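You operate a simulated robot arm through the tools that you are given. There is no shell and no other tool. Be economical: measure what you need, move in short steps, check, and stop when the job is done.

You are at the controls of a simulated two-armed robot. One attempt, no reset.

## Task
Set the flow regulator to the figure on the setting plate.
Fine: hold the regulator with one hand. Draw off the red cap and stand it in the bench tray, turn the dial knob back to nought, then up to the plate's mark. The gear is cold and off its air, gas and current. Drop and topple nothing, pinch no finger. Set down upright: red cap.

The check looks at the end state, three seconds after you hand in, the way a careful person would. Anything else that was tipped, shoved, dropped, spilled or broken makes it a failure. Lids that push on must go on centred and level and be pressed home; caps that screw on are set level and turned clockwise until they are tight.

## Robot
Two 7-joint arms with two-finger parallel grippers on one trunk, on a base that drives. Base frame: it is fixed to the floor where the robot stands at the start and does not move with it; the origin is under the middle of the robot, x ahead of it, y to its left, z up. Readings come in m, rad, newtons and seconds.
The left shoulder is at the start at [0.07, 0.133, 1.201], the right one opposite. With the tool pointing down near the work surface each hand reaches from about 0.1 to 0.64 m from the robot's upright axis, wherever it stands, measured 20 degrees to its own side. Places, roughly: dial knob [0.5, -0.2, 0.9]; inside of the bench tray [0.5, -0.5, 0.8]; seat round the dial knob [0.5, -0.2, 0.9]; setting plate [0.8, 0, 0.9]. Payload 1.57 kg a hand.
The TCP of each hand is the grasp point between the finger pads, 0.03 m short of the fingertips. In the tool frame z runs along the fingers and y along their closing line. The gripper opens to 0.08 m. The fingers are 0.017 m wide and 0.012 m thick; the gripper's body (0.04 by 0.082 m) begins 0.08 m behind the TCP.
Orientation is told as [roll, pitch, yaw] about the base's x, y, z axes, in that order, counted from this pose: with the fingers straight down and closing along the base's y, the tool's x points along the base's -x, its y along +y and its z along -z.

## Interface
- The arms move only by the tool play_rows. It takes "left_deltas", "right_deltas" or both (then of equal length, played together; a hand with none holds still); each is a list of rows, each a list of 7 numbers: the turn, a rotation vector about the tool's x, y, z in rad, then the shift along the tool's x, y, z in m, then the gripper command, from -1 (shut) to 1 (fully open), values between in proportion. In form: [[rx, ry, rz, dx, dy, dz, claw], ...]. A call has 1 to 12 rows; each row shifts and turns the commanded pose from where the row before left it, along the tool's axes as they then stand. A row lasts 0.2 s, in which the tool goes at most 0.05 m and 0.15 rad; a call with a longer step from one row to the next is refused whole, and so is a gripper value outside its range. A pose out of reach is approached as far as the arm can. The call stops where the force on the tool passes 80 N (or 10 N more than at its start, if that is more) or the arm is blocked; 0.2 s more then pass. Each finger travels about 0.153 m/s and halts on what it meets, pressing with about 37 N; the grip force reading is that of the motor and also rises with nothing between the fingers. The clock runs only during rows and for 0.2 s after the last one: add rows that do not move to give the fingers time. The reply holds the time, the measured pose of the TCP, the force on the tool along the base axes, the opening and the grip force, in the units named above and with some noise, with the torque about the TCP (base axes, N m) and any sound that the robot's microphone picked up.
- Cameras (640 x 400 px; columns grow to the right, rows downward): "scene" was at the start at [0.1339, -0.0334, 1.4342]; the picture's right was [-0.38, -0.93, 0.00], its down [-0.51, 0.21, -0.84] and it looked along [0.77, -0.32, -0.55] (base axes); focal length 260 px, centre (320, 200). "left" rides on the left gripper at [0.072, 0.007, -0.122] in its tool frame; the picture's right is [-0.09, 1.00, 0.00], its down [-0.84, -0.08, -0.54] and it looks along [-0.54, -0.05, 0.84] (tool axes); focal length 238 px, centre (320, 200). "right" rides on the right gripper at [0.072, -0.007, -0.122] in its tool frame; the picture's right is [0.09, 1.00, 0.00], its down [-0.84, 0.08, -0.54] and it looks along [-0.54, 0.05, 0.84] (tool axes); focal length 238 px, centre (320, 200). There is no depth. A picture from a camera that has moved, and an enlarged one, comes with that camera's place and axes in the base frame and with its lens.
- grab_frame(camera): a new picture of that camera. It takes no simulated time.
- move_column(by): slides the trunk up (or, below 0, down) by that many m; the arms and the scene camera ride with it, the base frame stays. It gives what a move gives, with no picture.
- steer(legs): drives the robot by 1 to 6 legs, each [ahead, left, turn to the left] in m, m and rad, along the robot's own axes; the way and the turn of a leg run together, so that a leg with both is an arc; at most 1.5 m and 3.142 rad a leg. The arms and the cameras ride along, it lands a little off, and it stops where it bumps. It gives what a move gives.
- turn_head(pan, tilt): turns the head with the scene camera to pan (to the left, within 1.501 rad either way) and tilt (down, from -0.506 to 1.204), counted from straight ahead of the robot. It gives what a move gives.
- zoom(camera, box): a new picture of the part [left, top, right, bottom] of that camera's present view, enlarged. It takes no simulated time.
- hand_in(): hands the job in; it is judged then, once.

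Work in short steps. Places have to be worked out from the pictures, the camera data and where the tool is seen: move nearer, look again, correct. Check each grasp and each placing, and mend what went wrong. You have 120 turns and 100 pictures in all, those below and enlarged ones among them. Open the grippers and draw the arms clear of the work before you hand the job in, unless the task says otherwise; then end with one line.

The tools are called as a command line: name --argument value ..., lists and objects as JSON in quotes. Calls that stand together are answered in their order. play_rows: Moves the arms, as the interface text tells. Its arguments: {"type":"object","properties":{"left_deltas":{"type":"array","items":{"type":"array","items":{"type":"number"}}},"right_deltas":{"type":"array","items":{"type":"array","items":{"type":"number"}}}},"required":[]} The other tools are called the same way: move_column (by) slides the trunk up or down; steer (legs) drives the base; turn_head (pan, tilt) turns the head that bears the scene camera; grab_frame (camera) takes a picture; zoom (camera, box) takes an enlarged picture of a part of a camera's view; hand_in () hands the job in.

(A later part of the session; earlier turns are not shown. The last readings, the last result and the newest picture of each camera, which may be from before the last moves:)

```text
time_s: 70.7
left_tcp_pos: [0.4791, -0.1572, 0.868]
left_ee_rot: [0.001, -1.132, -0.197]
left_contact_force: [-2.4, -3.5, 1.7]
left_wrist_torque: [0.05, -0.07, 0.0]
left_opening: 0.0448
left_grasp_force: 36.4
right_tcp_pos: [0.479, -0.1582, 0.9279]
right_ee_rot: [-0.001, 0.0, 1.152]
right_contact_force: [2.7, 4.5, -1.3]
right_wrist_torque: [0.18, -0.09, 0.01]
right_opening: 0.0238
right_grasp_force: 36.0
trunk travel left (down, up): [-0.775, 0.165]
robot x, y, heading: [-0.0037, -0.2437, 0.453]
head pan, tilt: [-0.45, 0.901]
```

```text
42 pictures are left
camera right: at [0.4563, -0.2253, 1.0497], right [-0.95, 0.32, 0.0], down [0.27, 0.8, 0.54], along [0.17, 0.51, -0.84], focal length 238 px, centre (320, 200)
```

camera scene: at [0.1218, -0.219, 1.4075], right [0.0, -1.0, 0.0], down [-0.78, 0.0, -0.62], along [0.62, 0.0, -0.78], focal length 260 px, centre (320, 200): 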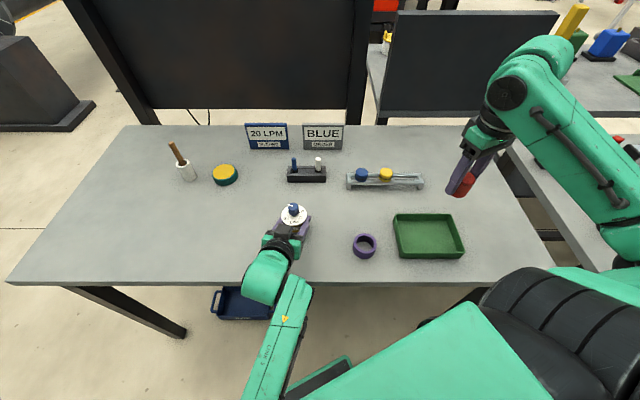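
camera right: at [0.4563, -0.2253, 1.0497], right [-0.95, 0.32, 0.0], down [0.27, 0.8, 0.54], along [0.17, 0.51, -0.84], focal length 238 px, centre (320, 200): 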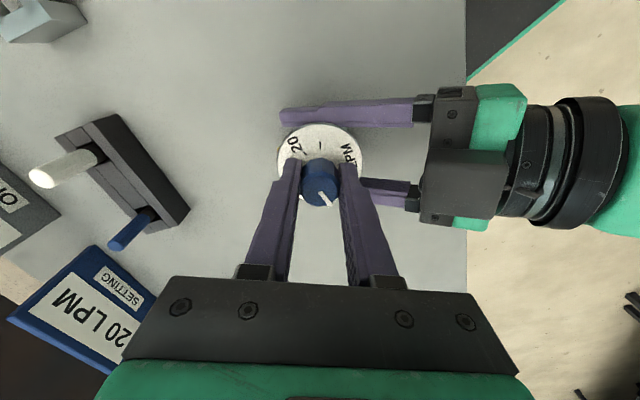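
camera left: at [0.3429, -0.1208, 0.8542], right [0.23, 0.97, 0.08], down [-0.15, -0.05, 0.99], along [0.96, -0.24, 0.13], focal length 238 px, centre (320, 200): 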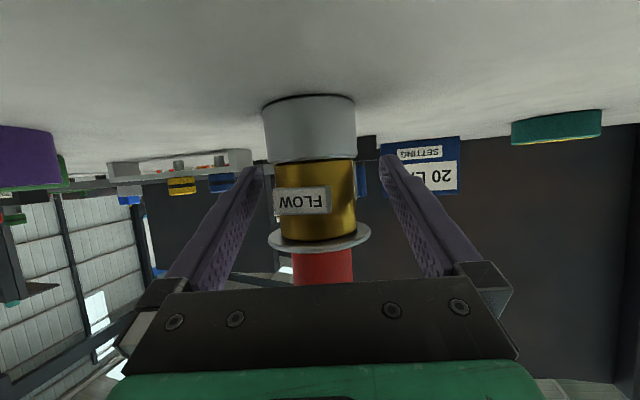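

No stop yet; the pointer is at about azimuth 105°, and the 0 tick at about 108°. I turn the last bit in very small steps.

play_rows --right_deltas '[[0, 0, -0.02, 0, 0, 0, -1], [0, 0, -0.02, 0, 0, 0, -1], [0, 0, -0.02, 0, 0, 0, -1], [0, 0, 0, 0, 0, 0, -1]]'

zoom --camera "scene" --box '[264, 190, 328, 230]'

zoom --camera "right" --box '[256, 140, 384, 220]'

```text
time_s: 71.7
left_tcp_pos: [0.4783, -0.1571, 0.8671]
left_ee_rot: [-0.001, -1.132, -0.198]
left_contact_force: [-2.8, -2.4, 1.9]
left_wrist_torque: [0.07, -0.18, 0.01]
left_opening: 0.0449
left_grasp_force: 37.2
right_tcp_pos: [0.4802, -0.1581, 0.9297]
right_ee_rot: [-0.001, -0.001, 1.212]
right_contact_force: [4.0, 2.0, 0.5]
right_wrist_torque: [0.09, -0.03, -0.01]
right_opening: 0.0238
right_grasp_force: 36.4
trunk travel left (down, up): [-0.775, 0.165]
robot x, y, heading: [0.0002, -0.2407, 0.452]
head pan, tilt: [-0.45, 0.901]
```

```text
10.00 times, centred on (296, 210) of scene
camera zoom: at [0.1213, -0.2195, 1.4075], right [0.0, -1.0, 0.0], down [-0.78, 0.0, -0.62], along [0.62, 0.0, -0.78], focal length 2596 px, centre (560, 100)
```

zoom: 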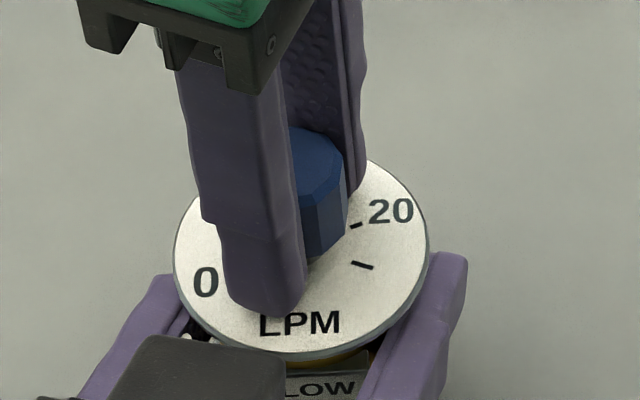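

```text
5.00 times, centred on (320, 180) of right
camera zoom: at [0.4603, -0.2265, 1.0497], right [-0.96, 0.26, 0.0], down [0.22, 0.81, 0.54], along [0.14, 0.52, -0.84], focal length 1192 px, centre (320, 300)
```

zoom: 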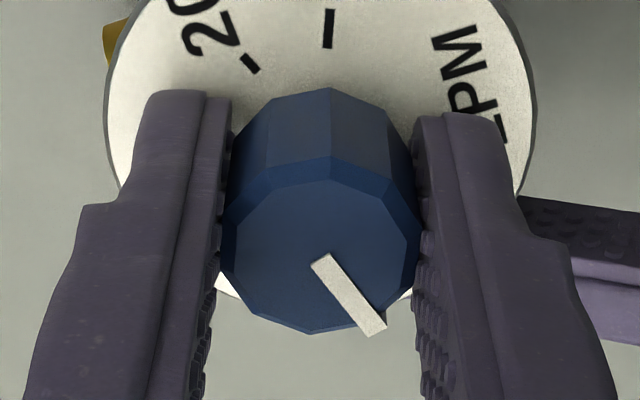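

The pointer is at about 110°, right at the 0 tick. I nudge slightly further to see whether there is a stop.

play_rows --right_deltas '[[0, 0, -0.02, 0, 0, 0, -1], [0, 0, -0.02, 0, 0, 0, -1], [0, 0, -0.02, 0, 0, 0, -1], [0, 0, 0, 0, 0, 0, -1]]'

zoom --camera "right" --box '[256, 140, 384, 220]'

```text
time_s: 72.7
left_tcp_pos: [0.4789, -0.1564, 0.8679]
left_ee_rot: [0.0, -1.133, -0.197]
left_contact_force: [-4.8, 0.4, 0.8]
left_wrist_torque: [-0.1, -0.23, 0.05]
left_opening: 0.0448
left_grasp_force: 36.7
right_tcp_pos: [0.4803, -0.1563, 0.9284]
right_ee_rot: [0.001, 0.002, 1.273]
right_contact_force: [5.3, -0.2, 0.7]
right_wrist_torque: [0.02, -0.06, 0.03]
right_opening: 0.0236
right_grasp_force: 36.1
trunk travel left (down, up): [-0.775, 0.165]
robot x, y, heading: [0.0002, -0.2462, 0.451]
head pan, tilt: [-0.45, 0.901]
```

```text
5.00 times, centred on (320, 180) of right
camera zoom: at [0.4644, -0.2274, 1.0498], right [-0.98, 0.2, 0.0], down [0.17, 0.82, 0.54], along [0.11, 0.53, -0.84], focal length 1192 px, centre (320, 300)
```

zoom: 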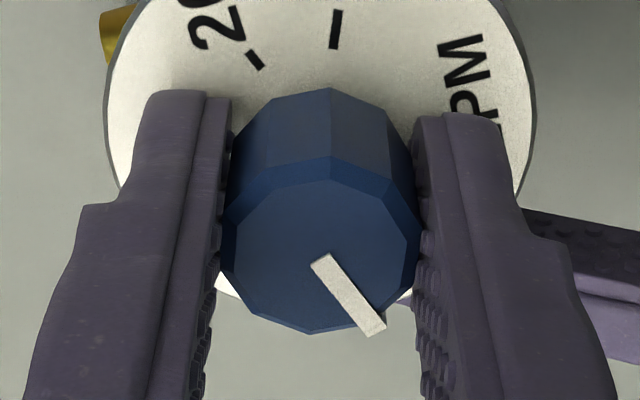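

No stop is felt and there is no slip. I release the knob, lift, and look straight at the pointer against the 0 tick.

play_rows --right_deltas '[[0, 0, 0, 0, 0, 0, -0.3], [0, 0, 0, 0, 0, 0, 0], [0, 0, 0, 0, 0, 0, 0.3], [0, 0, 0, 0, 0, -0.01, 0.3], [0, 0, 0, 0, 0, -0.03, 0.3], [0, 0, 0, 0, 0, -0.04, 0.3], [0, 0, 0, 0, 0, -0.04, 0.3], [0, 0, 0, 0, 0, 0, 0.3]]'

zoom --camera "right" --box '[256, 80, 384, 160]'

zoom --camera "scene" --box '[264, 190, 328, 230]'

```text
time_s: 74.5
left_tcp_pos: [0.4791, -0.1583, 0.8679]
left_ee_rot: [-0.001, -1.133, -0.198]
left_contact_force: [-0.6, 0.7, 0.4]
left_wrist_torque: [0.01, 0.04, -0.04]
left_opening: 0.0447
left_grasp_force: 37.6
right_tcp_pos: [0.4794, -0.1573, 1.049]
right_ee_rot: [0.0, 0.001, 1.273]
right_contact_force: [0.0, -0.1, 0.4]
right_wrist_torque: [0.02, 0.0, 0.0]
right_opening: 0.0519
right_grasp_force: 0.0
trunk travel left (down, up): [-0.775, 0.165]
robot x, y, heading: [-0.0026, -0.2407, 0.453]
head pan, tilt: [-0.45, 0.901]
```

```text
5.00 times, centred on (320, 120) of right
camera zoom: at [0.4643, -0.2279, 1.1698], right [-0.98, 0.2, 0.0], down [0.17, 0.82, 0.54], along [0.11, 0.53, -0.84], focal length 1192 px, centre (320, 600)
```

zoom: 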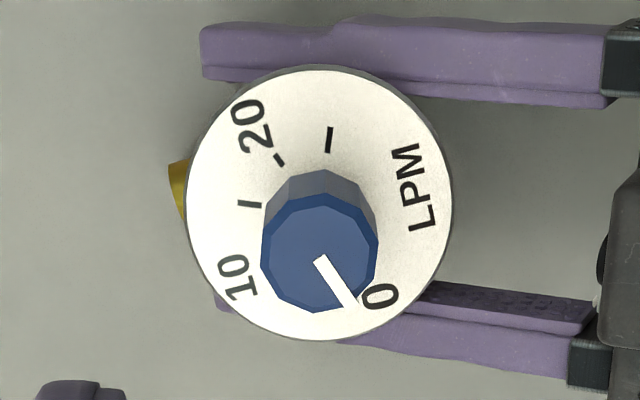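

```text
10.00 times, centred on (296, 210) of scene
camera zoom: at [0.1213, -0.2195, 1.4075], right [0.0, -1.0, 0.0], down [-0.78, 0.0, -0.62], along [0.62, 0.0, -0.78], focal length 2596 px, centre (560, 100)
```

zoom: 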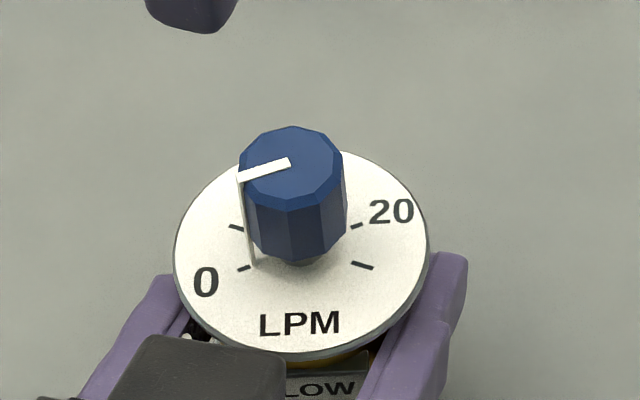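

The pointer's stripe lies exactly on the 0 tick: nought is reached. The scale works out to about 44° per 5 LPM, so 20 is about 175° clockwise. I go down again and re-grip the knob.

play_rows --right_deltas '[[0, 0, 0, 0, 0, 0.04, 0.3], [0, 0, 0, 0, 0, 0.04, 0.3], [0, 0, 0, 0, 0, 0.03, 0.3], [0, 0, 0, 0, 0, 0.0105, 0.3], [0, 0, 0, 0, 0, 0, 0], [0, 0, 0, 0, 0, 0, -0.2], [0, 0, 0, 0, 0, 0, -0.35], [0, 0, 0, 0, 0, 0, -1], [0, 0, 0, 0, 0, 0, -1]]'

play_rows --right_deltas '[[0, 0, 0.12, 0, 0, 0, -1], [0, 0, 0.12, 0, 0, 0, -1], [0, 0, 0.12, 0, 0, 0, -1], [0, 0, 0.12, 0, 0, 0, -1], [0, 0, 0.12, 0, 0, 0, -1], [0, 0, 0.12, 0, 0, 0, -1], [0, 0, 0.12, 0, 0, 0, -1], [0, 0, 0, 0, 0, 0, -1]]'

grab_frame --camera "scene"

```text
time_s: 76.5
left_tcp_pos: [0.4795, -0.1583, 0.8686]
left_ee_rot: [-0.001, -1.132, -0.197]
left_contact_force: [1.0, -0.1, -0.4]
left_wrist_torque: [0.0, 0.08, -0.01]
left_opening: 0.0448
left_grasp_force: 36.9
right_tcp_pos: [0.4777, -0.1567, 0.9261]
right_ee_rot: [0.0, 0.002, 1.273]
right_contact_force: [-1.7, 0.5, -0.3]
right_wrist_torque: [0.02, -0.01, 0.04]
right_opening: 0.0233
right_grasp_force: 35.9
trunk travel left (down, up): [-0.775, 0.165]
robot x, y, heading: [-0.0042, -0.2417, 0.448]
head pan, tilt: [-0.45, 0.901]
```

```text
time_s: 78.3
left_tcp_pos: [0.4788, -0.1569, 0.8674]
left_ee_rot: [0.0, -1.133, -0.198]
left_contact_force: [-3.0, -0.7, 5.2]
left_wrist_torque: [0.0, -0.1, 0.0]
left_opening: 0.0444
left_grasp_force: 37.2
right_tcp_pos: [0.4796, -0.1567, 0.9272]
right_ee_rot: [-0.001, -0.002, 0.429]
right_contact_force: [3.1, 0.7, -5.3]
right_wrist_torque: [-0.02, -0.1, -0.01]
right_opening: 0.0235
right_grasp_force: 35.6
trunk travel left (down, up): [-0.775, 0.165]
robot x, y, heading: [-0.0024, -0.2443, 0.45]
head pan, tilt: [-0.45, 0.901]
```

```text
36 pictures are left
camera scene: at [0.1215, -0.2194, 1.4075], right [0.0, -1.0, 0.0], down [-0.78, 0.0, -0.62], along [0.62, 0.0, -0.78], focal length 260 px, centre (320, 200)
```

scene: 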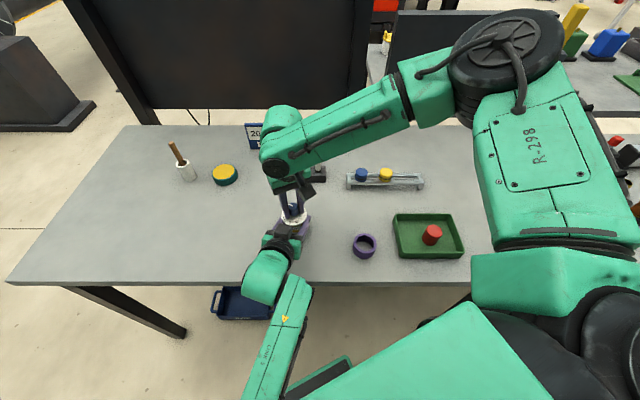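

Going well with low forces. I continue clockwise another 0.84 rad.

play_rows --right_deltas '[[0, 0, 0.12, 0, 0, 0, -1], [0, 0, 0.12, 0, 0, 0, -1], [0, 0, 0.12, 0, 0, 0, -1], [0, 0, 0.12, 0, 0, 0, -1], [0, 0, 0.12, 0, 0, 0, -1], [0, 0, 0.12, 0, 0, 0, -1], [0, 0, 0.12, 0, 0, 0, -1], [0, 0, 0, 0, 0, 0, -1]]'

grab_frame --camera "right"

```text
time_s: 80.1
left_tcp_pos: [0.4792, -0.1558, 0.8664]
left_ee_rot: [0.001, -1.133, -0.197]
left_contact_force: [-3.3, -0.8, 7.5]
left_wrist_torque: [-0.02, -0.15, -0.03]
left_opening: 0.0449
left_grasp_force: 36.9
right_tcp_pos: [0.4803, -0.1571, 0.9285]
right_ee_rot: [-0.001, 0.0, -0.41]
right_contact_force: [2.6, 1.4, -8.1]
right_wrist_torque: [0.03, 0.01, -0.03]
right_opening: 0.0233
right_grasp_force: 35.9
trunk travel left (down, up): [-0.775, 0.165]
robot x, y, heading: [-0.0023, -0.2406, 0.454]
head pan, tilt: [-0.45, 0.901]
```

```text
35 pictures are left
camera right: at [0.4107, -0.134, 1.049], right [0.31, 0.95, 0.0], down [0.8, -0.26, 0.54], along [0.51, -0.17, -0.84], focal length 238 px, centre (320, 200)
```

right: 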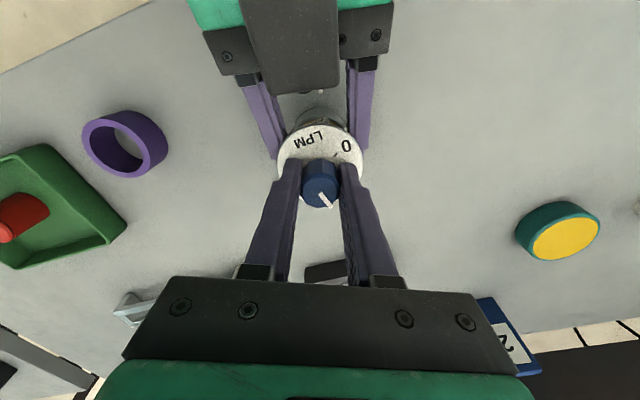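

The grip is still firm; 1.68 rad of about 3.05 are done. On by another 0.84.

play_rows --right_deltas '[[0, 0, 0.12, 0, 0, 0, -1], [0, 0, 0.12, 0, 0, 0, -1], [0, 0, 0.12, 0, 0, 0, -1], [0, 0, 0.12, 0, 0, 0, -1], [0, 0, 0.12, 0, 0, 0, -1], [0, 0, 0.12, 0, 0, 0, -1], [0, 0, 0.12, 0, 0, 0, -1], [0, 0, 0, 0, 0, 0, -1]]'

grab_frame --camera "right"

```text
time_s: 81.9
left_tcp_pos: [0.4793, -0.1576, 0.8673]
left_ee_rot: [0.0, -1.132, -0.198]
left_contact_force: [-10.6, -4.5, 14.6]
left_wrist_torque: [0.04, -0.55, 0.04]
left_opening: 0.0446
left_grasp_force: 36.6
right_tcp_pos: [0.4803, -0.157, 0.9286]
right_ee_rot: [0.001, 0.001, -1.249]
right_contact_force: [9.7, 4.0, -13.6]
right_wrist_torque: [0.22, -0.12, -0.04]
right_opening: 0.0236
right_grasp_force: 35.9
trunk travel left (down, up): [-0.775, 0.165]
robot x, y, heading: [0.0008, -0.242, 0.453]
head pan, tilt: [-0.45, 0.901]
```

```text
34 pictures are left
camera right: at [0.4503, -0.0906, 1.0492], right [0.92, 0.4, 0.0], down [0.34, -0.77, 0.54], along [0.22, -0.5, -0.84], focal length 238 px, centre (320, 200)
```

right: 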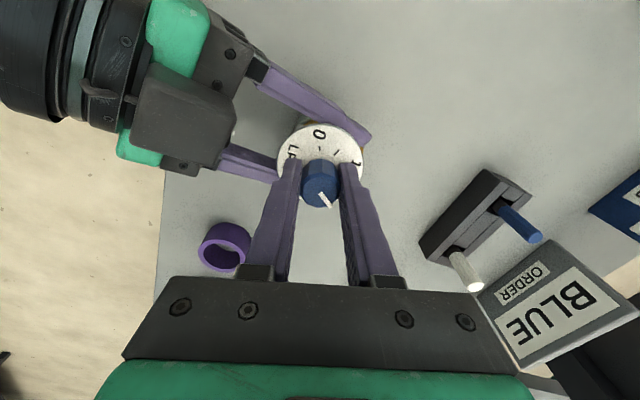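

Some strain (about 14 N) has built up between the hands. I let go to relax it, lift and read the dial.

play_rows --right_deltas '[[0, 0, 0, 0, 0, 0, -0.3], [0, 0, 0, 0, 0, 0, 0], [0, 0, 0, 0, 0, 0, 0.3], [0, 0, 0, 0, 0, -0.01, 0.3], [0, 0, 0, 0, 0, -0.03, 0.3], [0, 0, 0, 0, 0, -0.04, 0.3], [0, 0, 0, 0, 0, -0.04, 0.3], [0, 0, 0, 0, 0, 0, 0.3]]'

zoom --camera "right" --box '[256, 80, 384, 160]'

zoom --camera "scene" --box '[264, 190, 328, 230]'

```text
time_s: 83.7
left_tcp_pos: [0.4779, -0.1578, 0.8672]
left_ee_rot: [-0.001, -1.133, -0.199]
left_contact_force: [-0.8, 0.3, 1.2]
left_wrist_torque: [0.06, 0.08, 0.0]
left_opening: 0.0448
left_grasp_force: 36.4
right_tcp_pos: [0.4786, -0.1557, 1.0476]
right_ee_rot: [0.002, 0.0, -1.25]
right_contact_force: [-0.5, 0.5, 1.1]
right_wrist_torque: [0.02, 0.0, 0.0]
right_opening: 0.0522
right_grasp_force: 0.0
trunk travel left (down, up): [-0.775, 0.165]
robot x, y, heading: [0.0022, -0.2419, 0.452]
head pan, tilt: [-0.45, 0.901]
```

```text
5.00 times, centred on (320, 120) of right
camera zoom: at [0.4502, -0.0898, 1.1694], right [0.92, 0.4, 0.0], down [0.34, -0.77, 0.54], along [0.22, -0.5, -0.84], focal length 1192 px, centre (320, 600)
```

zoom: 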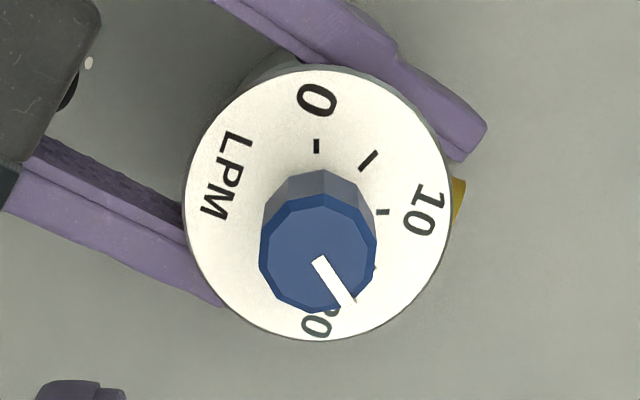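

```text
10.00 times, centred on (296, 210) of scene
camera zoom: at [0.121, -0.2195, 1.4075], right [0.0, -1.0, 0.0], down [-0.78, 0.0, -0.62], along [0.62, 0.0, -0.78], focal length 2596 px, centre (560, 100)
```

zoom: 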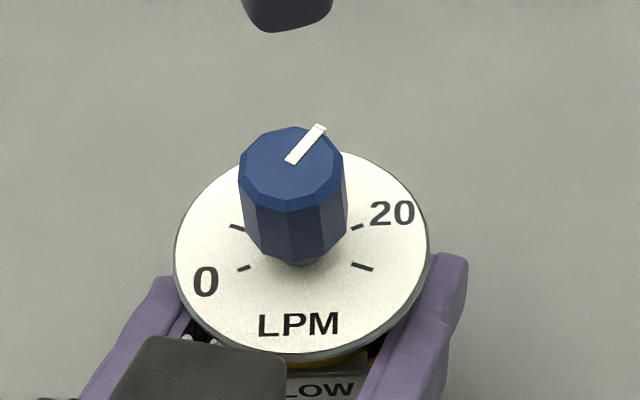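

The pointer reads about azimuth -33°, matching the 2.52 rad turned; 20 lies near -63°, so about 0.53 rad remain. I re-grip and turn that.

play_rows --right_deltas '[[0, 0, 0, 0, 0, 0.04, 0.3], [0, 0, 0, 0, 0, 0.04, 0.3], [0, 0, 0, 0, 0, 0.03, 0.3], [0, 0, 0, 0, 0, 0.009, 0.3], [0, 0, 0, 0, 0, 0, 0], [0, 0, 0, 0, 0, 0, -0.2], [0, 0, 0, 0, 0, 0, -0.35], [0, 0, 0, 0, 0, 0, -1], [0, 0, 0, 0, 0, 0, -1]]'

play_rows --right_deltas '[[0, 0, 0.1, 0, 0, 0, -1], [0, 0, 0.1, 0, 0, 0, -1], [0, 0, 0.1, 0, 0, 0, -1], [0, 0, 0.1, 0, 0, 0, -1], [0, 0, 0.08, 0, 0, 0, -1], [0, 0, 0.05, 0, 0, 0, -1], [0, 0, 0, 0, 0, 0, -1]]'

zoom --camera "scene" --box '[264, 190, 328, 230]'

```text
time_s: 85.7
left_tcp_pos: [0.4799, -0.1571, 0.8675]
left_ee_rot: [0.0, -1.133, -0.198]
left_contact_force: [-2.1, -0.1, -0.1]
left_wrist_torque: [0.0, 0.0, -0.03]
left_opening: 0.0447
left_grasp_force: 36.6
right_tcp_pos: [0.4803, -0.1566, 0.9289]
right_ee_rot: [-0.001, 0.0, -1.25]
right_contact_force: [1.7, 0.4, -0.2]
right_wrist_torque: [-0.06, -0.03, -0.04]
right_opening: 0.0234
right_grasp_force: 36.2
trunk travel left (down, up): [-0.775, 0.165]
robot x, y, heading: [-0.0006, -0.2413, 0.451]
head pan, tilt: [-0.45, 0.901]
```

```text
time_s: 87.3
left_tcp_pos: [0.4788, -0.1566, 0.8741]
left_ee_rot: [0.002, -1.151, -0.2]
left_contact_force: [7.1, 5.0, 29.3]
left_wrist_torque: [0.04, -1.4, 0.26]
left_opening: 0.0444
left_grasp_force: 36.8
right_tcp_pos: [0.5414, -0.1996, 0.947]
right_ee_rot: [0.0, 0.001, -1.776]
right_contact_force: [0.3, 0.6, 0.5]
right_wrist_torque: [-0.02, -0.02, 0.0]
right_opening: 0.0001
right_grasp_force: 21.6
right hand out of reach, approached as far as the arm can: row 3, 4, 5, 6
trunk travel left (down, up): [-0.775, 0.165]
robot x, y, heading: [-0.001, -0.245, 0.455]
head pan, tilt: [-0.45, 0.901]
```

```text
10.00 times, centred on (296, 210) of scene
camera zoom: at [0.1176, -0.219, 1.408], right [0.0, -1.0, 0.0], down [-0.78, 0.0, -0.62], along [0.62, 0.0, -0.78], focal length 2596 px, centre (560, 100)
```

zoom: 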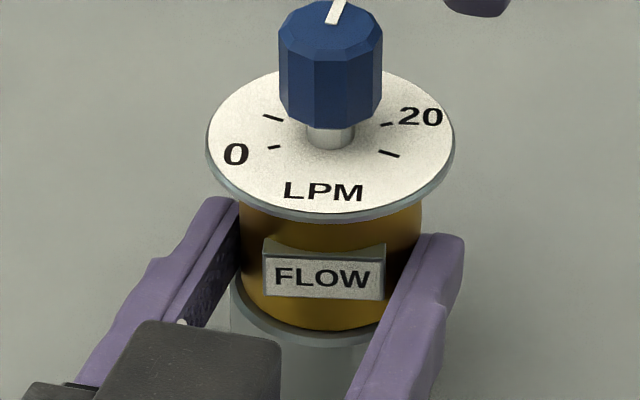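

The right wrist ran out of travel and dragged off the knob. I look at the whole scene before moving anything.

grab_frame --camera "scene"

grab_frame --camera "left"

grab_frame --camera "right"

```text
30 pictures are left
camera scene: at [0.1176, -0.219, 1.408], right [0.0, -1.0, 0.0], down [-0.78, 0.0, -0.62], along [0.62, 0.0, -0.78], focal length 260 px, centre (320, 200)
```

scene: 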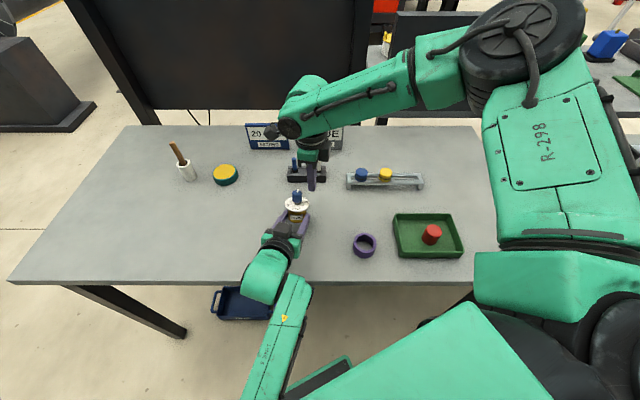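

```text
29 pictures are left
camera left: at [0.3425, -0.1227, 0.8583], right [0.23, 0.97, 0.09], down [-0.17, -0.05, 0.99], along [0.96, -0.24, 0.15], focal length 238 px, centre (320, 200)
```

left: 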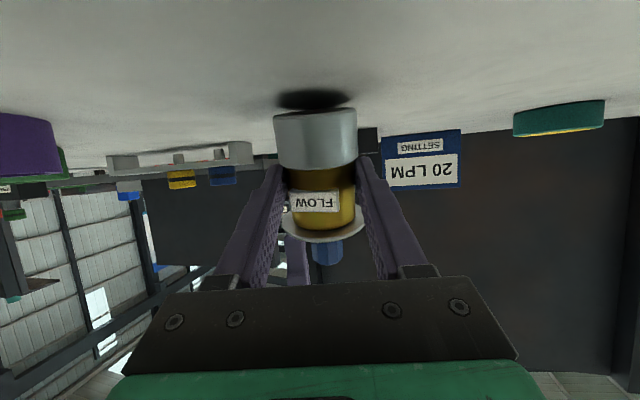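

```text
28 pictures are left
camera right: at [0.5502, -0.1277, 1.0684], right [0.99, -0.11, 0.0], down [-0.1, -0.84, 0.54], along [-0.06, -0.54, -0.84], focal length 238 px, centre (320, 200)
```

right: 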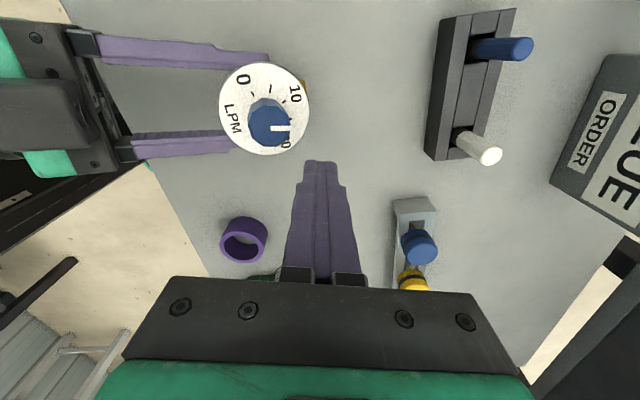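

The regulator is tilted forward about 20° in the left grip, with its far edge pressing on the bench; nothing else is disturbed. It is well below its tipping angle and still held. I raise the right hand clear, and rotate the left hand back by half of the tilt.

play_rows --right_deltas '[[0, 0, 0, 0, 0, -0.04, -1], [0, 0, 0, 0, 0, -0.04, -1], [0, 0, 0, 0, 0, -0.03, -0.5], [0, 0, 0, 0, 0, 0, 0.3], [0, 0, 0, 0, 0, 0, 0.3]]'

play_rows --left_deltas '[[0, -0.06, 0, 0, 0, 0, -1], [0, -0.06, 0, 0, 0, 0, -1], [0, -0.05, 0, 0, 0, 0, -1], [0, 0, 0, 0, 0, 0, -1]]'

zoom --camera "scene" --box '[256, 180, 336, 230]'

grab_frame --camera "left"

```text
time_s: 88.5
left_tcp_pos: [0.4792, -0.1569, 0.8745]
left_ee_rot: [0.001, -1.151, -0.197]
left_contact_force: [7.4, 5.9, 28.9]
left_wrist_torque: [0.13, -1.41, 0.27]
left_opening: 0.0443
left_grasp_force: 37.2
right_tcp_pos: [0.5411, -0.1986, 1.0562]
right_ee_rot: [0.003, -0.001, -1.779]
right_contact_force: [-0.3, 0.3, -0.8]
right_wrist_torque: [0.0, 0.05, -0.04]
right_opening: 0.0519
right_grasp_force: 0.1
trunk travel left (down, up): [-0.775, 0.165]
robot x, y, heading: [-0.0026, -0.2382, 0.451]
head pan, tilt: [-0.45, 0.901]
```

```text
time_s: 89.5
left_tcp_pos: [0.4752, -0.1507, 0.8725]
left_ee_rot: [0.137, -1.309, -0.33]
left_contact_force: [-4.9, -11.2, 54.4]
left_wrist_torque: [0.85, 7.59, 1.55]
left_opening: 0.0445
left_grasp_force: 37.0
right_tcp_pos: [0.5389, -0.2035, 1.0592]
right_ee_rot: [0.005, 0.003, -1.777]
right_contact_force: [-0.2, -0.8, 0.3]
right_wrist_torque: [0.01, -0.02, 0.0]
right_opening: 0.0522
right_grasp_force: 0.1
trunk travel left (down, up): [-0.775, 0.165]
robot x, y, heading: [-0.0043, -0.2411, 0.449]
head pan, tilt: [-0.45, 0.901]
```

```text
8.00 times, centred on (296, 205) of scene
camera zoom: at [0.1129, -0.2245, 1.4088], right [0.0, -1.0, 0.0], down [-0.78, 0.0, -0.63], along [0.63, 0.0, -0.78], focal length 2076 px, centre (512, 160)
```

zoom: 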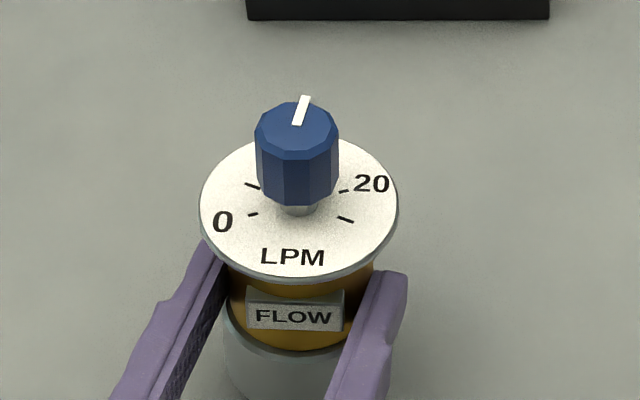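

```text
26 pictures are left
camera left: at [0.3433, -0.1166, 0.8339], right [0.22, 0.97, 0.12], down [-0.32, -0.05, 0.94], along [0.92, -0.25, 0.3], focal length 238 px, centre (320, 200)
```

left: 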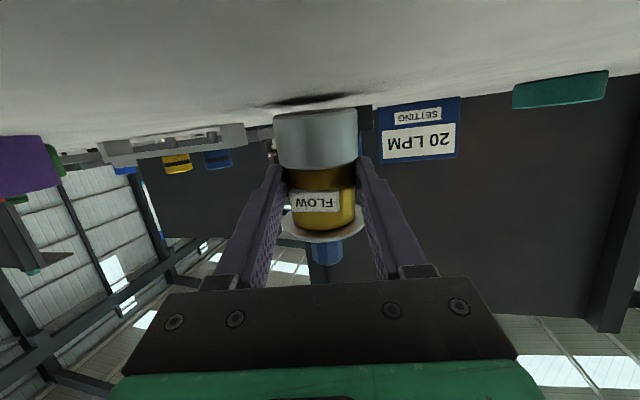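

The tilt is down to roughly 8°, but something of the left arm now presses on the bench (54 N). I lift the held regulator slightly to relieve it.

play_rows --left_deltas '[[0, 0, 0, -0.006, 0, -0.002, -1], [0, 0, 0, -0.006, 0, -0.002, -1], [0, 0, 0, -0.006, 0, -0.002, -1], [0, 0, 0, 0, 0, 0, -1]]'

grab_frame --camera "left"

```text
time_s: 90.5
left_tcp_pos: [0.4779, -0.1533, 0.8829]
left_ee_rot: [0.033, -1.298, -0.229]
left_contact_force: [-0.6, -0.5, -1.0]
left_wrist_torque: [0.01, 0.04, 0.02]
left_opening: 0.0445
left_grasp_force: 37.3
right_tcp_pos: [0.5439, -0.1985, 1.0551]
right_ee_rot: [0.0, -0.002, -1.777]
right_contact_force: [0.2, 0.0, 0.5]
right_wrist_torque: [-0.01, 0.0, 0.01]
right_opening: 0.0517
right_grasp_force: 0.1
trunk travel left (down, up): [-0.775, 0.165]
robot x, y, heading: [-0.0029, -0.2401, 0.449]
head pan, tilt: [-0.45, 0.901]
```

```text
25 pictures are left
camera left: at [0.3448, -0.1209, 0.8473], right [0.22, 0.97, 0.1], down [-0.31, -0.03, 0.95], along [0.93, -0.24, 0.29], focal length 238 px, centre (320, 200)
```

left: 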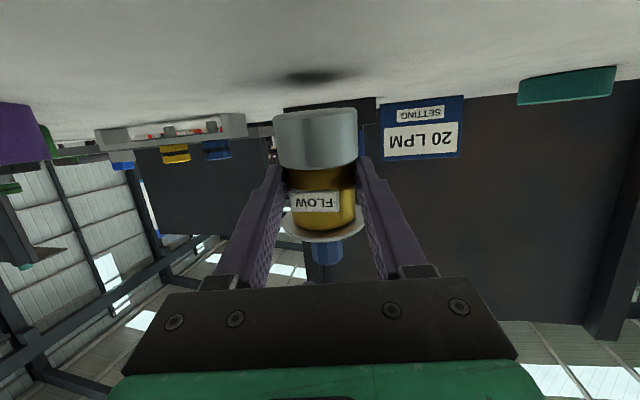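

The regulator now hangs free in the left grip, with no contact force. I measure its remaining tilt.

zoom --camera "scene" --box '[264, 185, 328, 225]'

```text
10.00 times, centred on (296, 205) of scene
camera zoom: at [0.1219, -0.2188, 1.4074], right [0.0, -1.0, 0.0], down [-0.78, 0.0, -0.62], along [0.62, 0.0, -0.78], focal length 2596 px, centre (560, 150)
```

zoom: 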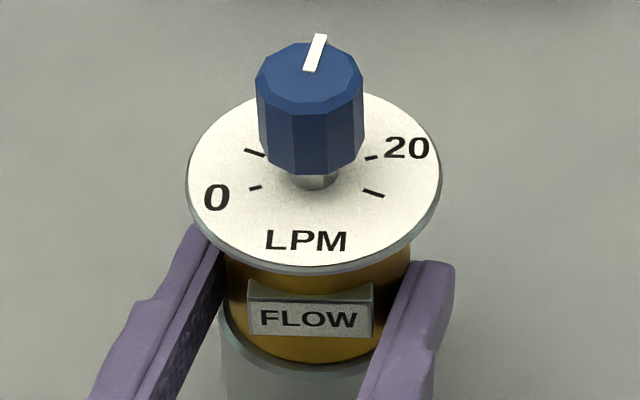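

About 8–9° of tilt remain, but the left hand's underside meets the bench if I pitch further. So I return the left hand to its old pitch, slightly raised, and will push the knob back upright with the closed right fingers. First I unwind the right wrist.

play_rows --left_deltas '[[0, 0, 0, 0, 0, 0, -1], [0, 0.05, 0, 0, 0, 0, -1], [0, 0.05, 0, 0, 0, 0, -1], [0, 0.05, 0, 0, 0, 0, -1], [0, 0, 0, 0, 0, 0, -1], [0, 0, 0, 0, 0, 0, -1], [0, 0, 0, 0, 0, 0, -1], [0, 0, 0, 0, 0, 0, -1], [0, 0, 0, 0, 0, 0, -1], [0, 0, 0, 0, 0, 0, -1], [0, 0, 0, 0, 0, 0, -1], [0, 0, 0, 0, 0, 0, -1]]' --right_deltas '[[0, 0, -0.14, 0, 0, -0.01, 0], [0, 0, -0.148, 0, 0, 0, -0.5], [0, 0, -0.148, 0, 0, 0, -1], [0, 0, -0.148, 0, 0, 0, -1], [0, 0, -0.148, 0, 0, 0, -1], [0, 0, -0.148, 0, 0, 0, -1], [0, 0, -0.148, 0, 0, 0, -1], [0, 0, -0.148, 0, 0, 0, -1], [0, 0, -0.148, 0, 0, 0, -1], [0, 0, -0.148, 0, 0, 0, -1], [0, 0, -0.148, 0, 0, 0, -1], [0, 0, -0.148, 0, 0, 0, -1]]'

grab_frame --camera "left"

grab_frame --camera "right"

```text
time_s: 93.1
left_tcp_pos: [0.4782, -0.1566, 0.8876]
left_ee_rot: [0.0, -1.152, -0.196]
left_contact_force: [0.6, 0.6, -2.1]
left_wrist_torque: [0.01, 0.05, -0.01]
left_opening: 0.0447
left_grasp_force: 37.7
right_tcp_pos: [0.5439, -0.2, 1.0653]
right_ee_rot: [-0.001, 0.001, -0.008]
right_contact_force: [-0.2, 0.3, 0.5]
right_wrist_torque: [0.01, -0.01, 0.03]
right_opening: 0.0001
right_grasp_force: 20.9
trunk travel left (down, up): [-0.775, 0.165]
robot x, y, heading: [0.0007, -0.2447, 0.451]
head pan, tilt: [-0.45, 0.901]
```

```text
23 pictures are left
camera left: at [0.3418, -0.1236, 0.8704], right [0.23, 0.97, 0.08], down [-0.17, -0.05, 0.98], along [0.96, -0.24, 0.15], focal length 238 px, centre (320, 200)
```

left: 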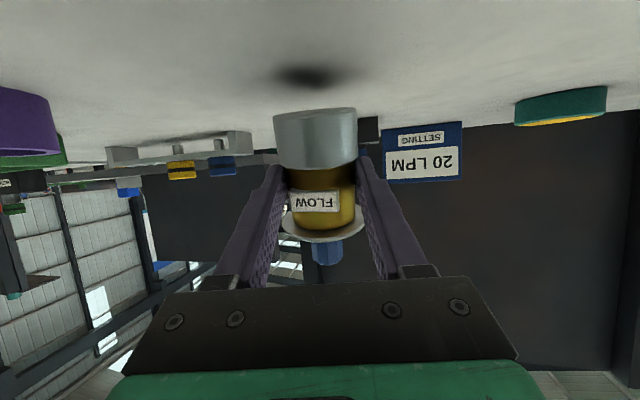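

```text
22 pictures are left
camera right: at [0.4722, -0.2053, 1.1864], right [-0.08, 1.0, 0.0], down [0.84, 0.07, 0.54], along [0.54, 0.04, -0.84], focal length 238 px, centre (320, 200)
```

right: 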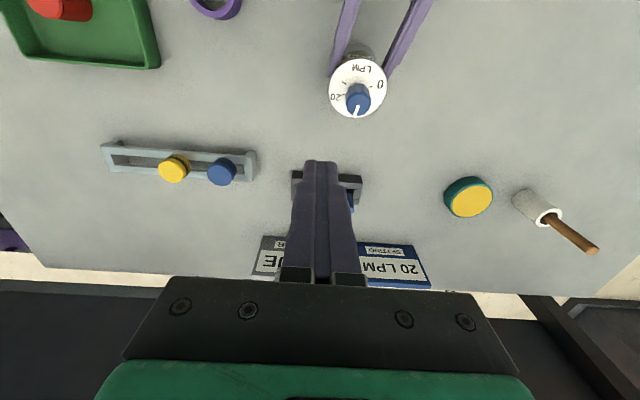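

The regulator has also slid about 2 cm forward along the left fingers, and it tilts by about 16°. I bring the closed right fingers down just beyond the knob.

play_rows --right_deltas '[[0, 0, 0, -0.016, 0.037, 0, -1], [0, 0, 0, 0, 0, 0.04, -1], [0, 0, 0, 0, 0, 0.04, -1], [0, 0, 0, 0, 0, 0.038, -1], [0, 0, 0, 0, 0, 0, -1]]'

grab_frame --camera "right"

zoom --camera "scene" --box '[256, 170, 336, 220]'

```text
time_s: 94.3
left_tcp_pos: [0.4774, -0.1575, 0.8865]
left_ee_rot: [0.0, -1.154, -0.198]
left_contact_force: [-0.6, 0.2, -1.8]
left_wrist_torque: [0.0, 0.06, 0.01]
left_opening: 0.0443
left_grasp_force: 36.6
right_tcp_pos: [0.5472, -0.18, 0.9529]
right_ee_rot: [0.0, -0.001, -0.012]
right_contact_force: [-0.4, -0.2, 0.2]
right_wrist_torque: [-0.01, -0.01, 0.05]
right_opening: 0.0001
right_grasp_force: 21.6
right hand out of reach, approached as far as the arm can: row 3, 4
trunk travel left (down, up): [-0.775, 0.165]
robot x, y, heading: [-0.0025, -0.2436, 0.453]
head pan, tilt: [-0.45, 0.901]
```

```text
21 pictures are left
camera right: at [0.475, -0.185, 1.0743], right [-0.08, 1.0, 0.0], down [0.84, 0.07, 0.54], along [0.54, 0.04, -0.84], focal length 238 px, centre (320, 200)
```

right: 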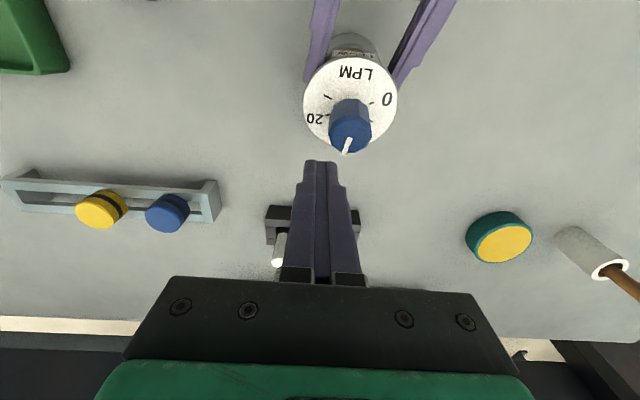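

```text
8.00 times, centred on (296, 195) of scene
camera zoom: at [0.1211, -0.2198, 1.4075], right [0.0, -1.0, 0.0], down [-0.78, 0.0, -0.62], along [0.62, 0.0, -0.78], focal length 2076 px, centre (512, 240)
```

zoom: 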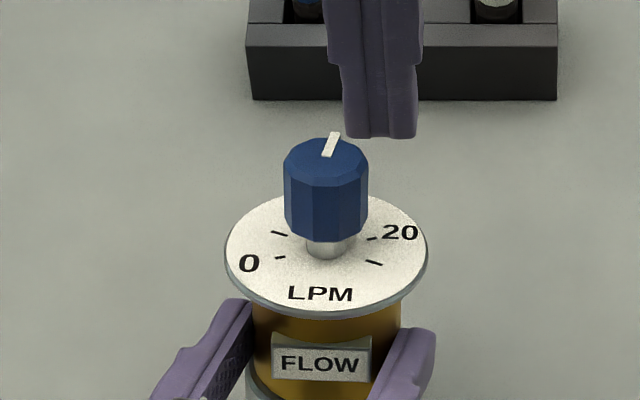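

The fingers are off to one side by about 15 mm. I shift across a little, slightly nearer so that it stays in reach.

play_rows --right_deltas '[[0, 0, 0, 0.005, 0.008, 0, -1], [0, 0, 0, 0.003, 0.009, 0.002, -1], [0, 0, 0, 0, 0, 0, -1]]'

zoom --camera "right" --box '[224, 60, 416, 180]'

```text
time_s: 95.1
left_tcp_pos: [0.4791, -0.1574, 0.8863]
left_ee_rot: [0.0, -1.152, -0.197]
left_contact_force: [-3.8, 0.9, -1.5]
left_wrist_torque: [-0.09, -0.29, 0.05]
left_opening: 0.0445
left_grasp_force: 36.9
right_tcp_pos: [0.5354, -0.1698, 0.9555]
right_ee_rot: [0.002, -0.002, -0.012]
right_contact_force: [5.3, -1.4, -1.1]
right_wrist_torque: [-0.02, -0.11, 0.02]
right_opening: 0.0001
right_grasp_force: 21.3
right hand out of reach, approached as far as the arm can: row 1, 2
trunk travel left (down, up): [-0.775, 0.165]
robot x, y, heading: [-0.0022, -0.2413, 0.449]
head pan, tilt: [-0.45, 0.901]
```

```text
3.33 times, centred on (320, 120) of right
camera zoom: at [0.4638, -0.1757, 1.0766], right [-0.08, 1.0, 0.0], down [0.84, 0.07, 0.54], along [0.54, 0.04, -0.84], focal length 794 px, centre (320, 467)
```

zoom: 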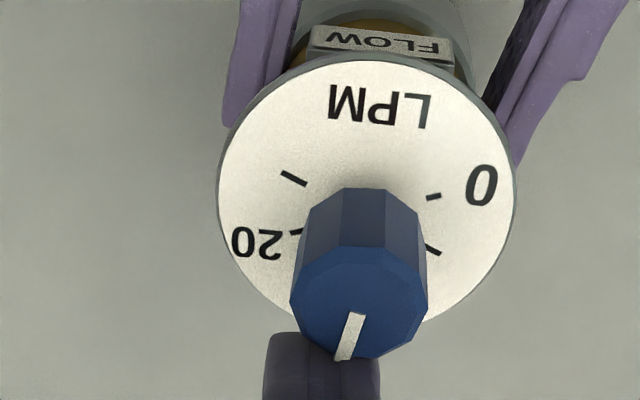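

The fingers already touch the knob lightly (5 N). I push slowly toward the robot, centring a bit as I go.

play_rows --right_deltas '[[0, 0, 0, 0.003, 0.002, 0, -1], [0, 0, 0, 0.003, 0.002, 0, -1], [0, 0, 0, 0.003, 0.001, 0, -1], [0, 0, 0, 0, 0, 0, -1]]'

zoom --camera "scene" --box '[256, 175, 336, 225]'

```text
time_s: 96.1
left_tcp_pos: [0.4777, -0.1566, 0.8865]
left_ee_rot: [-0.001, -1.148, -0.198]
left_contact_force: [-14.6, 5.2, -6.1]
left_wrist_torque: [-0.33, -0.58, 0.08]
left_opening: 0.0444
left_grasp_force: 37.0
right_tcp_pos: [0.5281, -0.1646, 0.9556]
right_ee_rot: [-0.002, -0.002, -0.01]
right_contact_force: [14.0, -4.6, 3.5]
right_wrist_torque: [0.04, -0.15, 0.01]
right_opening: 0.0
right_grasp_force: 21.6
trunk travel left (down, up): [-0.775, 0.165]
robot x, y, heading: [-0.0045, -0.2421, 0.449]
head pan, tilt: [-0.45, 0.901]
```

```text
8.00 times, centred on (296, 200) of scene
camera zoom: at [0.1215, -0.2195, 1.4075], right [0.0, -1.0, 0.0], down [-0.78, 0.0, -0.62], along [0.62, 0.0, -0.78], focal length 2076 px, centre (512, 200)
```

zoom: 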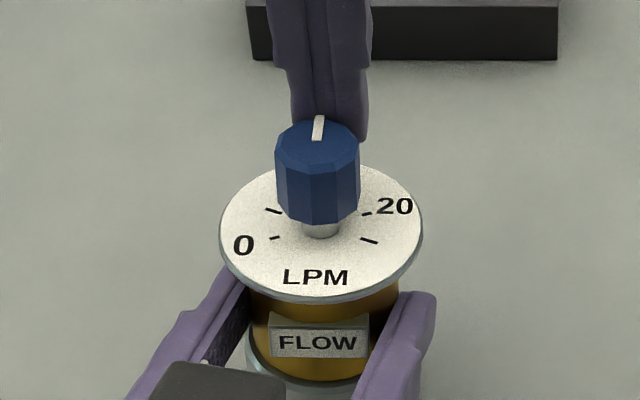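

The regulator is tilting back as wanted, at a moderate 14 N. I keep pushing.

play_rows --right_deltas '[[0, 0, 0, 0.003, 0.001, 0, -1], [0, 0, 0, 0.003, 0, 0, -1], [0, 0, 0, 0.003, 0, 0, -1], [0, 0, 0, 0.003, 0, 0, -1], [0, 0, 0, 0, 0, 0, -1]]'

grab_frame --camera "left"

zoom --camera "scene" --box '[256, 175, 336, 225]'

```text
time_s: 97.3
left_tcp_pos: [0.4781, -0.1566, 0.8855]
left_ee_rot: [-0.002, -1.152, -0.196]
left_contact_force: [-15.4, -2.1, -6.5]
left_wrist_torque: [0.08, -0.74, -0.13]
left_opening: 0.0445
left_grasp_force: 36.9
right_tcp_pos: [0.5165, -0.1641, 0.9561]
right_ee_rot: [0.001, 0.0, -0.011]
right_contact_force: [15.3, 2.1, 3.1]
right_wrist_torque: [0.1, -0.18, -0.02]
right_opening: 0.0
right_grasp_force: 21.5
trunk travel left (down, up): [-0.775, 0.165]
robot x, y, heading: [0.0018, -0.2437, 0.45]
head pan, tilt: [-0.45, 0.901]
```

```text
17 pictures are left
camera left: at [0.3418, -0.1238, 0.8704], right [0.23, 0.97, 0.08], down [-0.17, -0.04, 0.98], along [0.96, -0.24, 0.15], focal length 238 px, centre (320, 200)
```

left: 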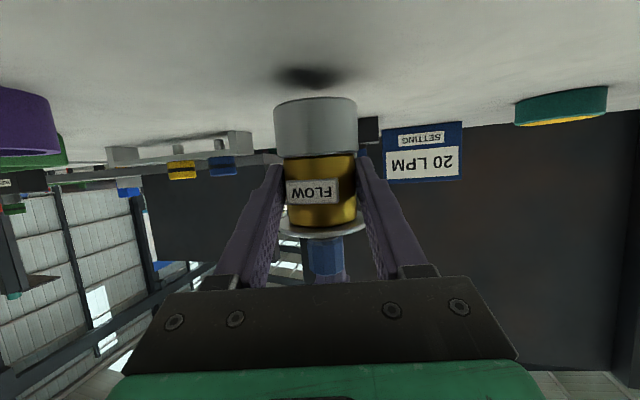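

```text
8.00 times, centred on (296, 200) of scene
camera zoom: at [0.1216, -0.2195, 1.4075], right [0.0, -1.0, 0.0], down [-0.78, 0.0, -0.62], along [0.62, 0.0, -0.78], focal length 2076 px, centre (512, 200)
```

zoom: 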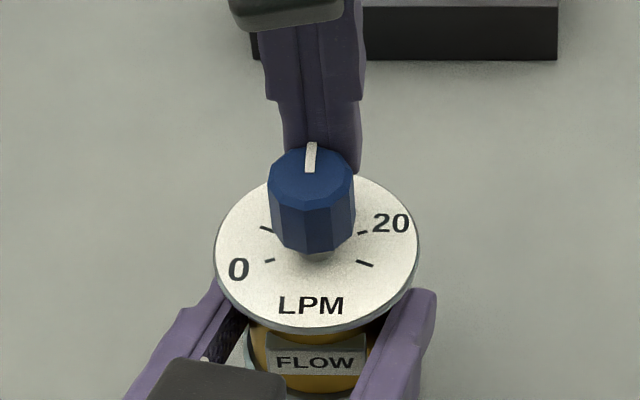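

Nearly upright, about 2° left. I push 2 mm more, then draw the right fingers back and up.

play_rows --right_deltas '[[0, 0, 0, 0.002, 0, 0, -1], [0, 0, 0, 0, 0, 0, -1], [0, 0, 0, -0.008, 0, 0, -1], [0, 0, 0, -0.006, -0.004, -0.01, -1], [0, 0, 0, 0, -0.01, -0.03, -1], [0, 0, 0, 0, -0.03, -0.04, -1], [0, 0, 0, 0, -0.03, -0.03, -1], [0, 0, 0, 0, 0, 0, -1]]'

zoom --camera "scene" --box '[256, 180, 336, 230]'

```text
time_s: 99.1
left_tcp_pos: [0.4769, -0.1563, 0.8859]
left_ee_rot: [-0.005, -1.151, -0.193]
left_contact_force: [1.0, 0.2, -1.0]
left_wrist_torque: [0.01, 0.04, -0.03]
left_opening: 0.0447
left_grasp_force: 36.9
right_tcp_pos: [0.526, -0.2384, 1.0637]
right_ee_rot: [-0.003, 0.001, -0.009]
right_contact_force: [0.5, -0.3, -0.3]
right_wrist_torque: [0.01, 0.01, -0.02]
right_opening: 0.0
right_grasp_force: 21.2
trunk travel left (down, up): [-0.775, 0.165]
robot x, y, heading: [-0.0015, -0.2429, 0.452]
head pan, tilt: [-0.45, 0.901]
```

```text
8.00 times, centred on (296, 205) of scene
camera zoom: at [0.122, -0.2183, 1.4074], right [0.0, -1.0, 0.0], down [-0.78, 0.0, -0.62], along [0.62, 0.0, -0.78], focal length 2076 px, centre (512, 160)
```

zoom: 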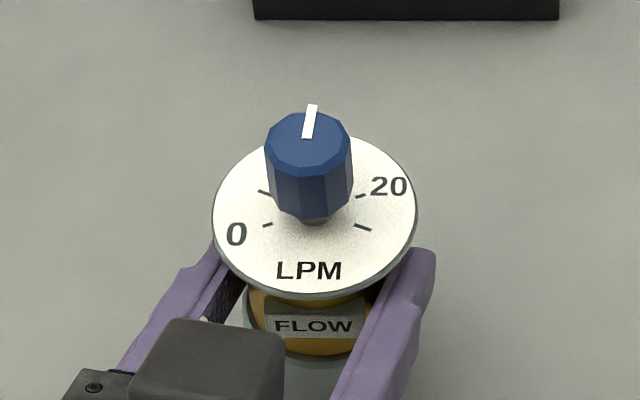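

Upright again. I lower it to the bench in small steps, watching for contact.

play_rows --left_deltas '[[0, 0, 0, 0.0037, 0, 0.0016, -1], [0, 0, 0, 0.0037, 0, 0.0016, -1], [0, 0, 0, 0.0018, 0, 0.0008, -1], [0, 0, 0, 0, 0, 0, -1]]'

grab_frame --camera "left"

```text
time_s: 100.1
left_tcp_pos: [0.4776, -0.1564, 0.8772]
left_ee_rot: [0.0, -1.152, -0.196]
left_contact_force: [-0.3, -0.7, -0.9]
left_wrist_torque: [-0.01, 0.04, -0.02]
left_opening: 0.0445
left_grasp_force: 36.9
right_tcp_pos: [0.5254, -0.2377, 1.0642]
right_ee_rot: [0.0, 0.001, -0.011]
right_contact_force: [0.0, -0.3, 0.2]
right_wrist_torque: [-0.03, -0.01, 0.01]
right_opening: 0.0001
right_grasp_force: 21.1
trunk travel left (down, up): [-0.775, 0.165]
robot x, y, heading: [0.0025, -0.2416, 0.448]
head pan, tilt: [-0.45, 0.901]
```

```text
14 pictures are left
camera left: at [0.3418, -0.1234, 0.8603], right [0.23, 0.97, 0.08], down [-0.17, -0.05, 0.98], along [0.96, -0.24, 0.15], focal length 238 px, centre (320, 200)
```

left: 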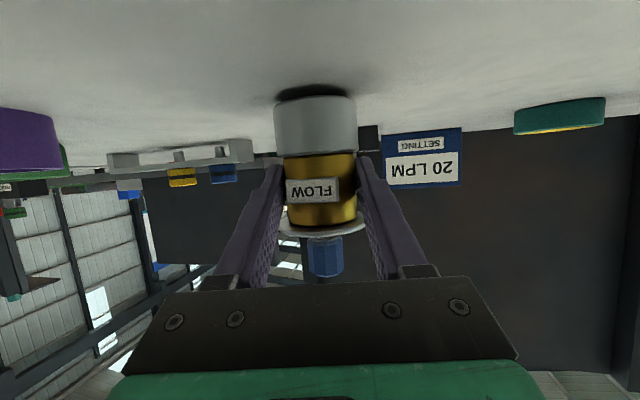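

Still a small gap of a few millimetres. I go on in 1.5 mm steps.

play_rows --left_deltas '[[0, 0, 0, 0.0014, 0, 0.0006, -1], [0, 0, 0, 0.0014, 0, 0.0006, -1], [0, 0, 0, 0.0014, 0, 0.0006, -1], [0, 0, 0, 0, 0, 0, -1]]'

play_rows --left_deltas '[[0, 0, 0, 0.0014, 0, 0.0006, -1], [0, 0, 0, 0, 0, 0, -1]]'

```text
time_s: 101.1
left_tcp_pos: [0.4794, -0.1564, 0.8723]
left_ee_rot: [0.007, -1.151, -0.204]
left_contact_force: [0.8, 0.7, 2.8]
left_wrist_torque: [-0.12, -0.14, 0.03]
left_opening: 0.0445
left_grasp_force: 37.0
right_tcp_pos: [0.5261, -0.2379, 1.0661]
right_ee_rot: [0.0, -0.001, -0.01]
right_contact_force: [0.3, 0.1, 0.3]
right_wrist_torque: [0.01, -0.01, 0.02]
right_opening: 0.0
right_grasp_force: 21.0
trunk travel left (down, up): [-0.775, 0.165]
robot x, y, heading: [0.0017, -0.2436, 0.456]
head pan, tilt: [-0.45, 0.901]
```

```text
time_s: 101.7
left_tcp_pos: [0.4786, -0.1557, 0.8708]
left_ee_rot: [0.011, -1.159, -0.206]
left_contact_force: [6.1, 1.0, 13.3]
left_wrist_torque: [-0.39, -0.57, 0.15]
left_opening: 0.0444
left_grasp_force: 37.3
right_tcp_pos: [0.525, -0.2386, 1.0652]
right_ee_rot: [0.0, 0.001, -0.011]
right_contact_force: [0.0, 0.3, -0.2]
right_wrist_torque: [-0.01, -0.02, -0.01]
right_opening: 0.0
right_grasp_force: 21.5
trunk travel left (down, up): [-0.775, 0.165]
robot x, y, heading: [0.0015, -0.2444, 0.454]
head pan, tilt: [-0.45, 0.901]
```

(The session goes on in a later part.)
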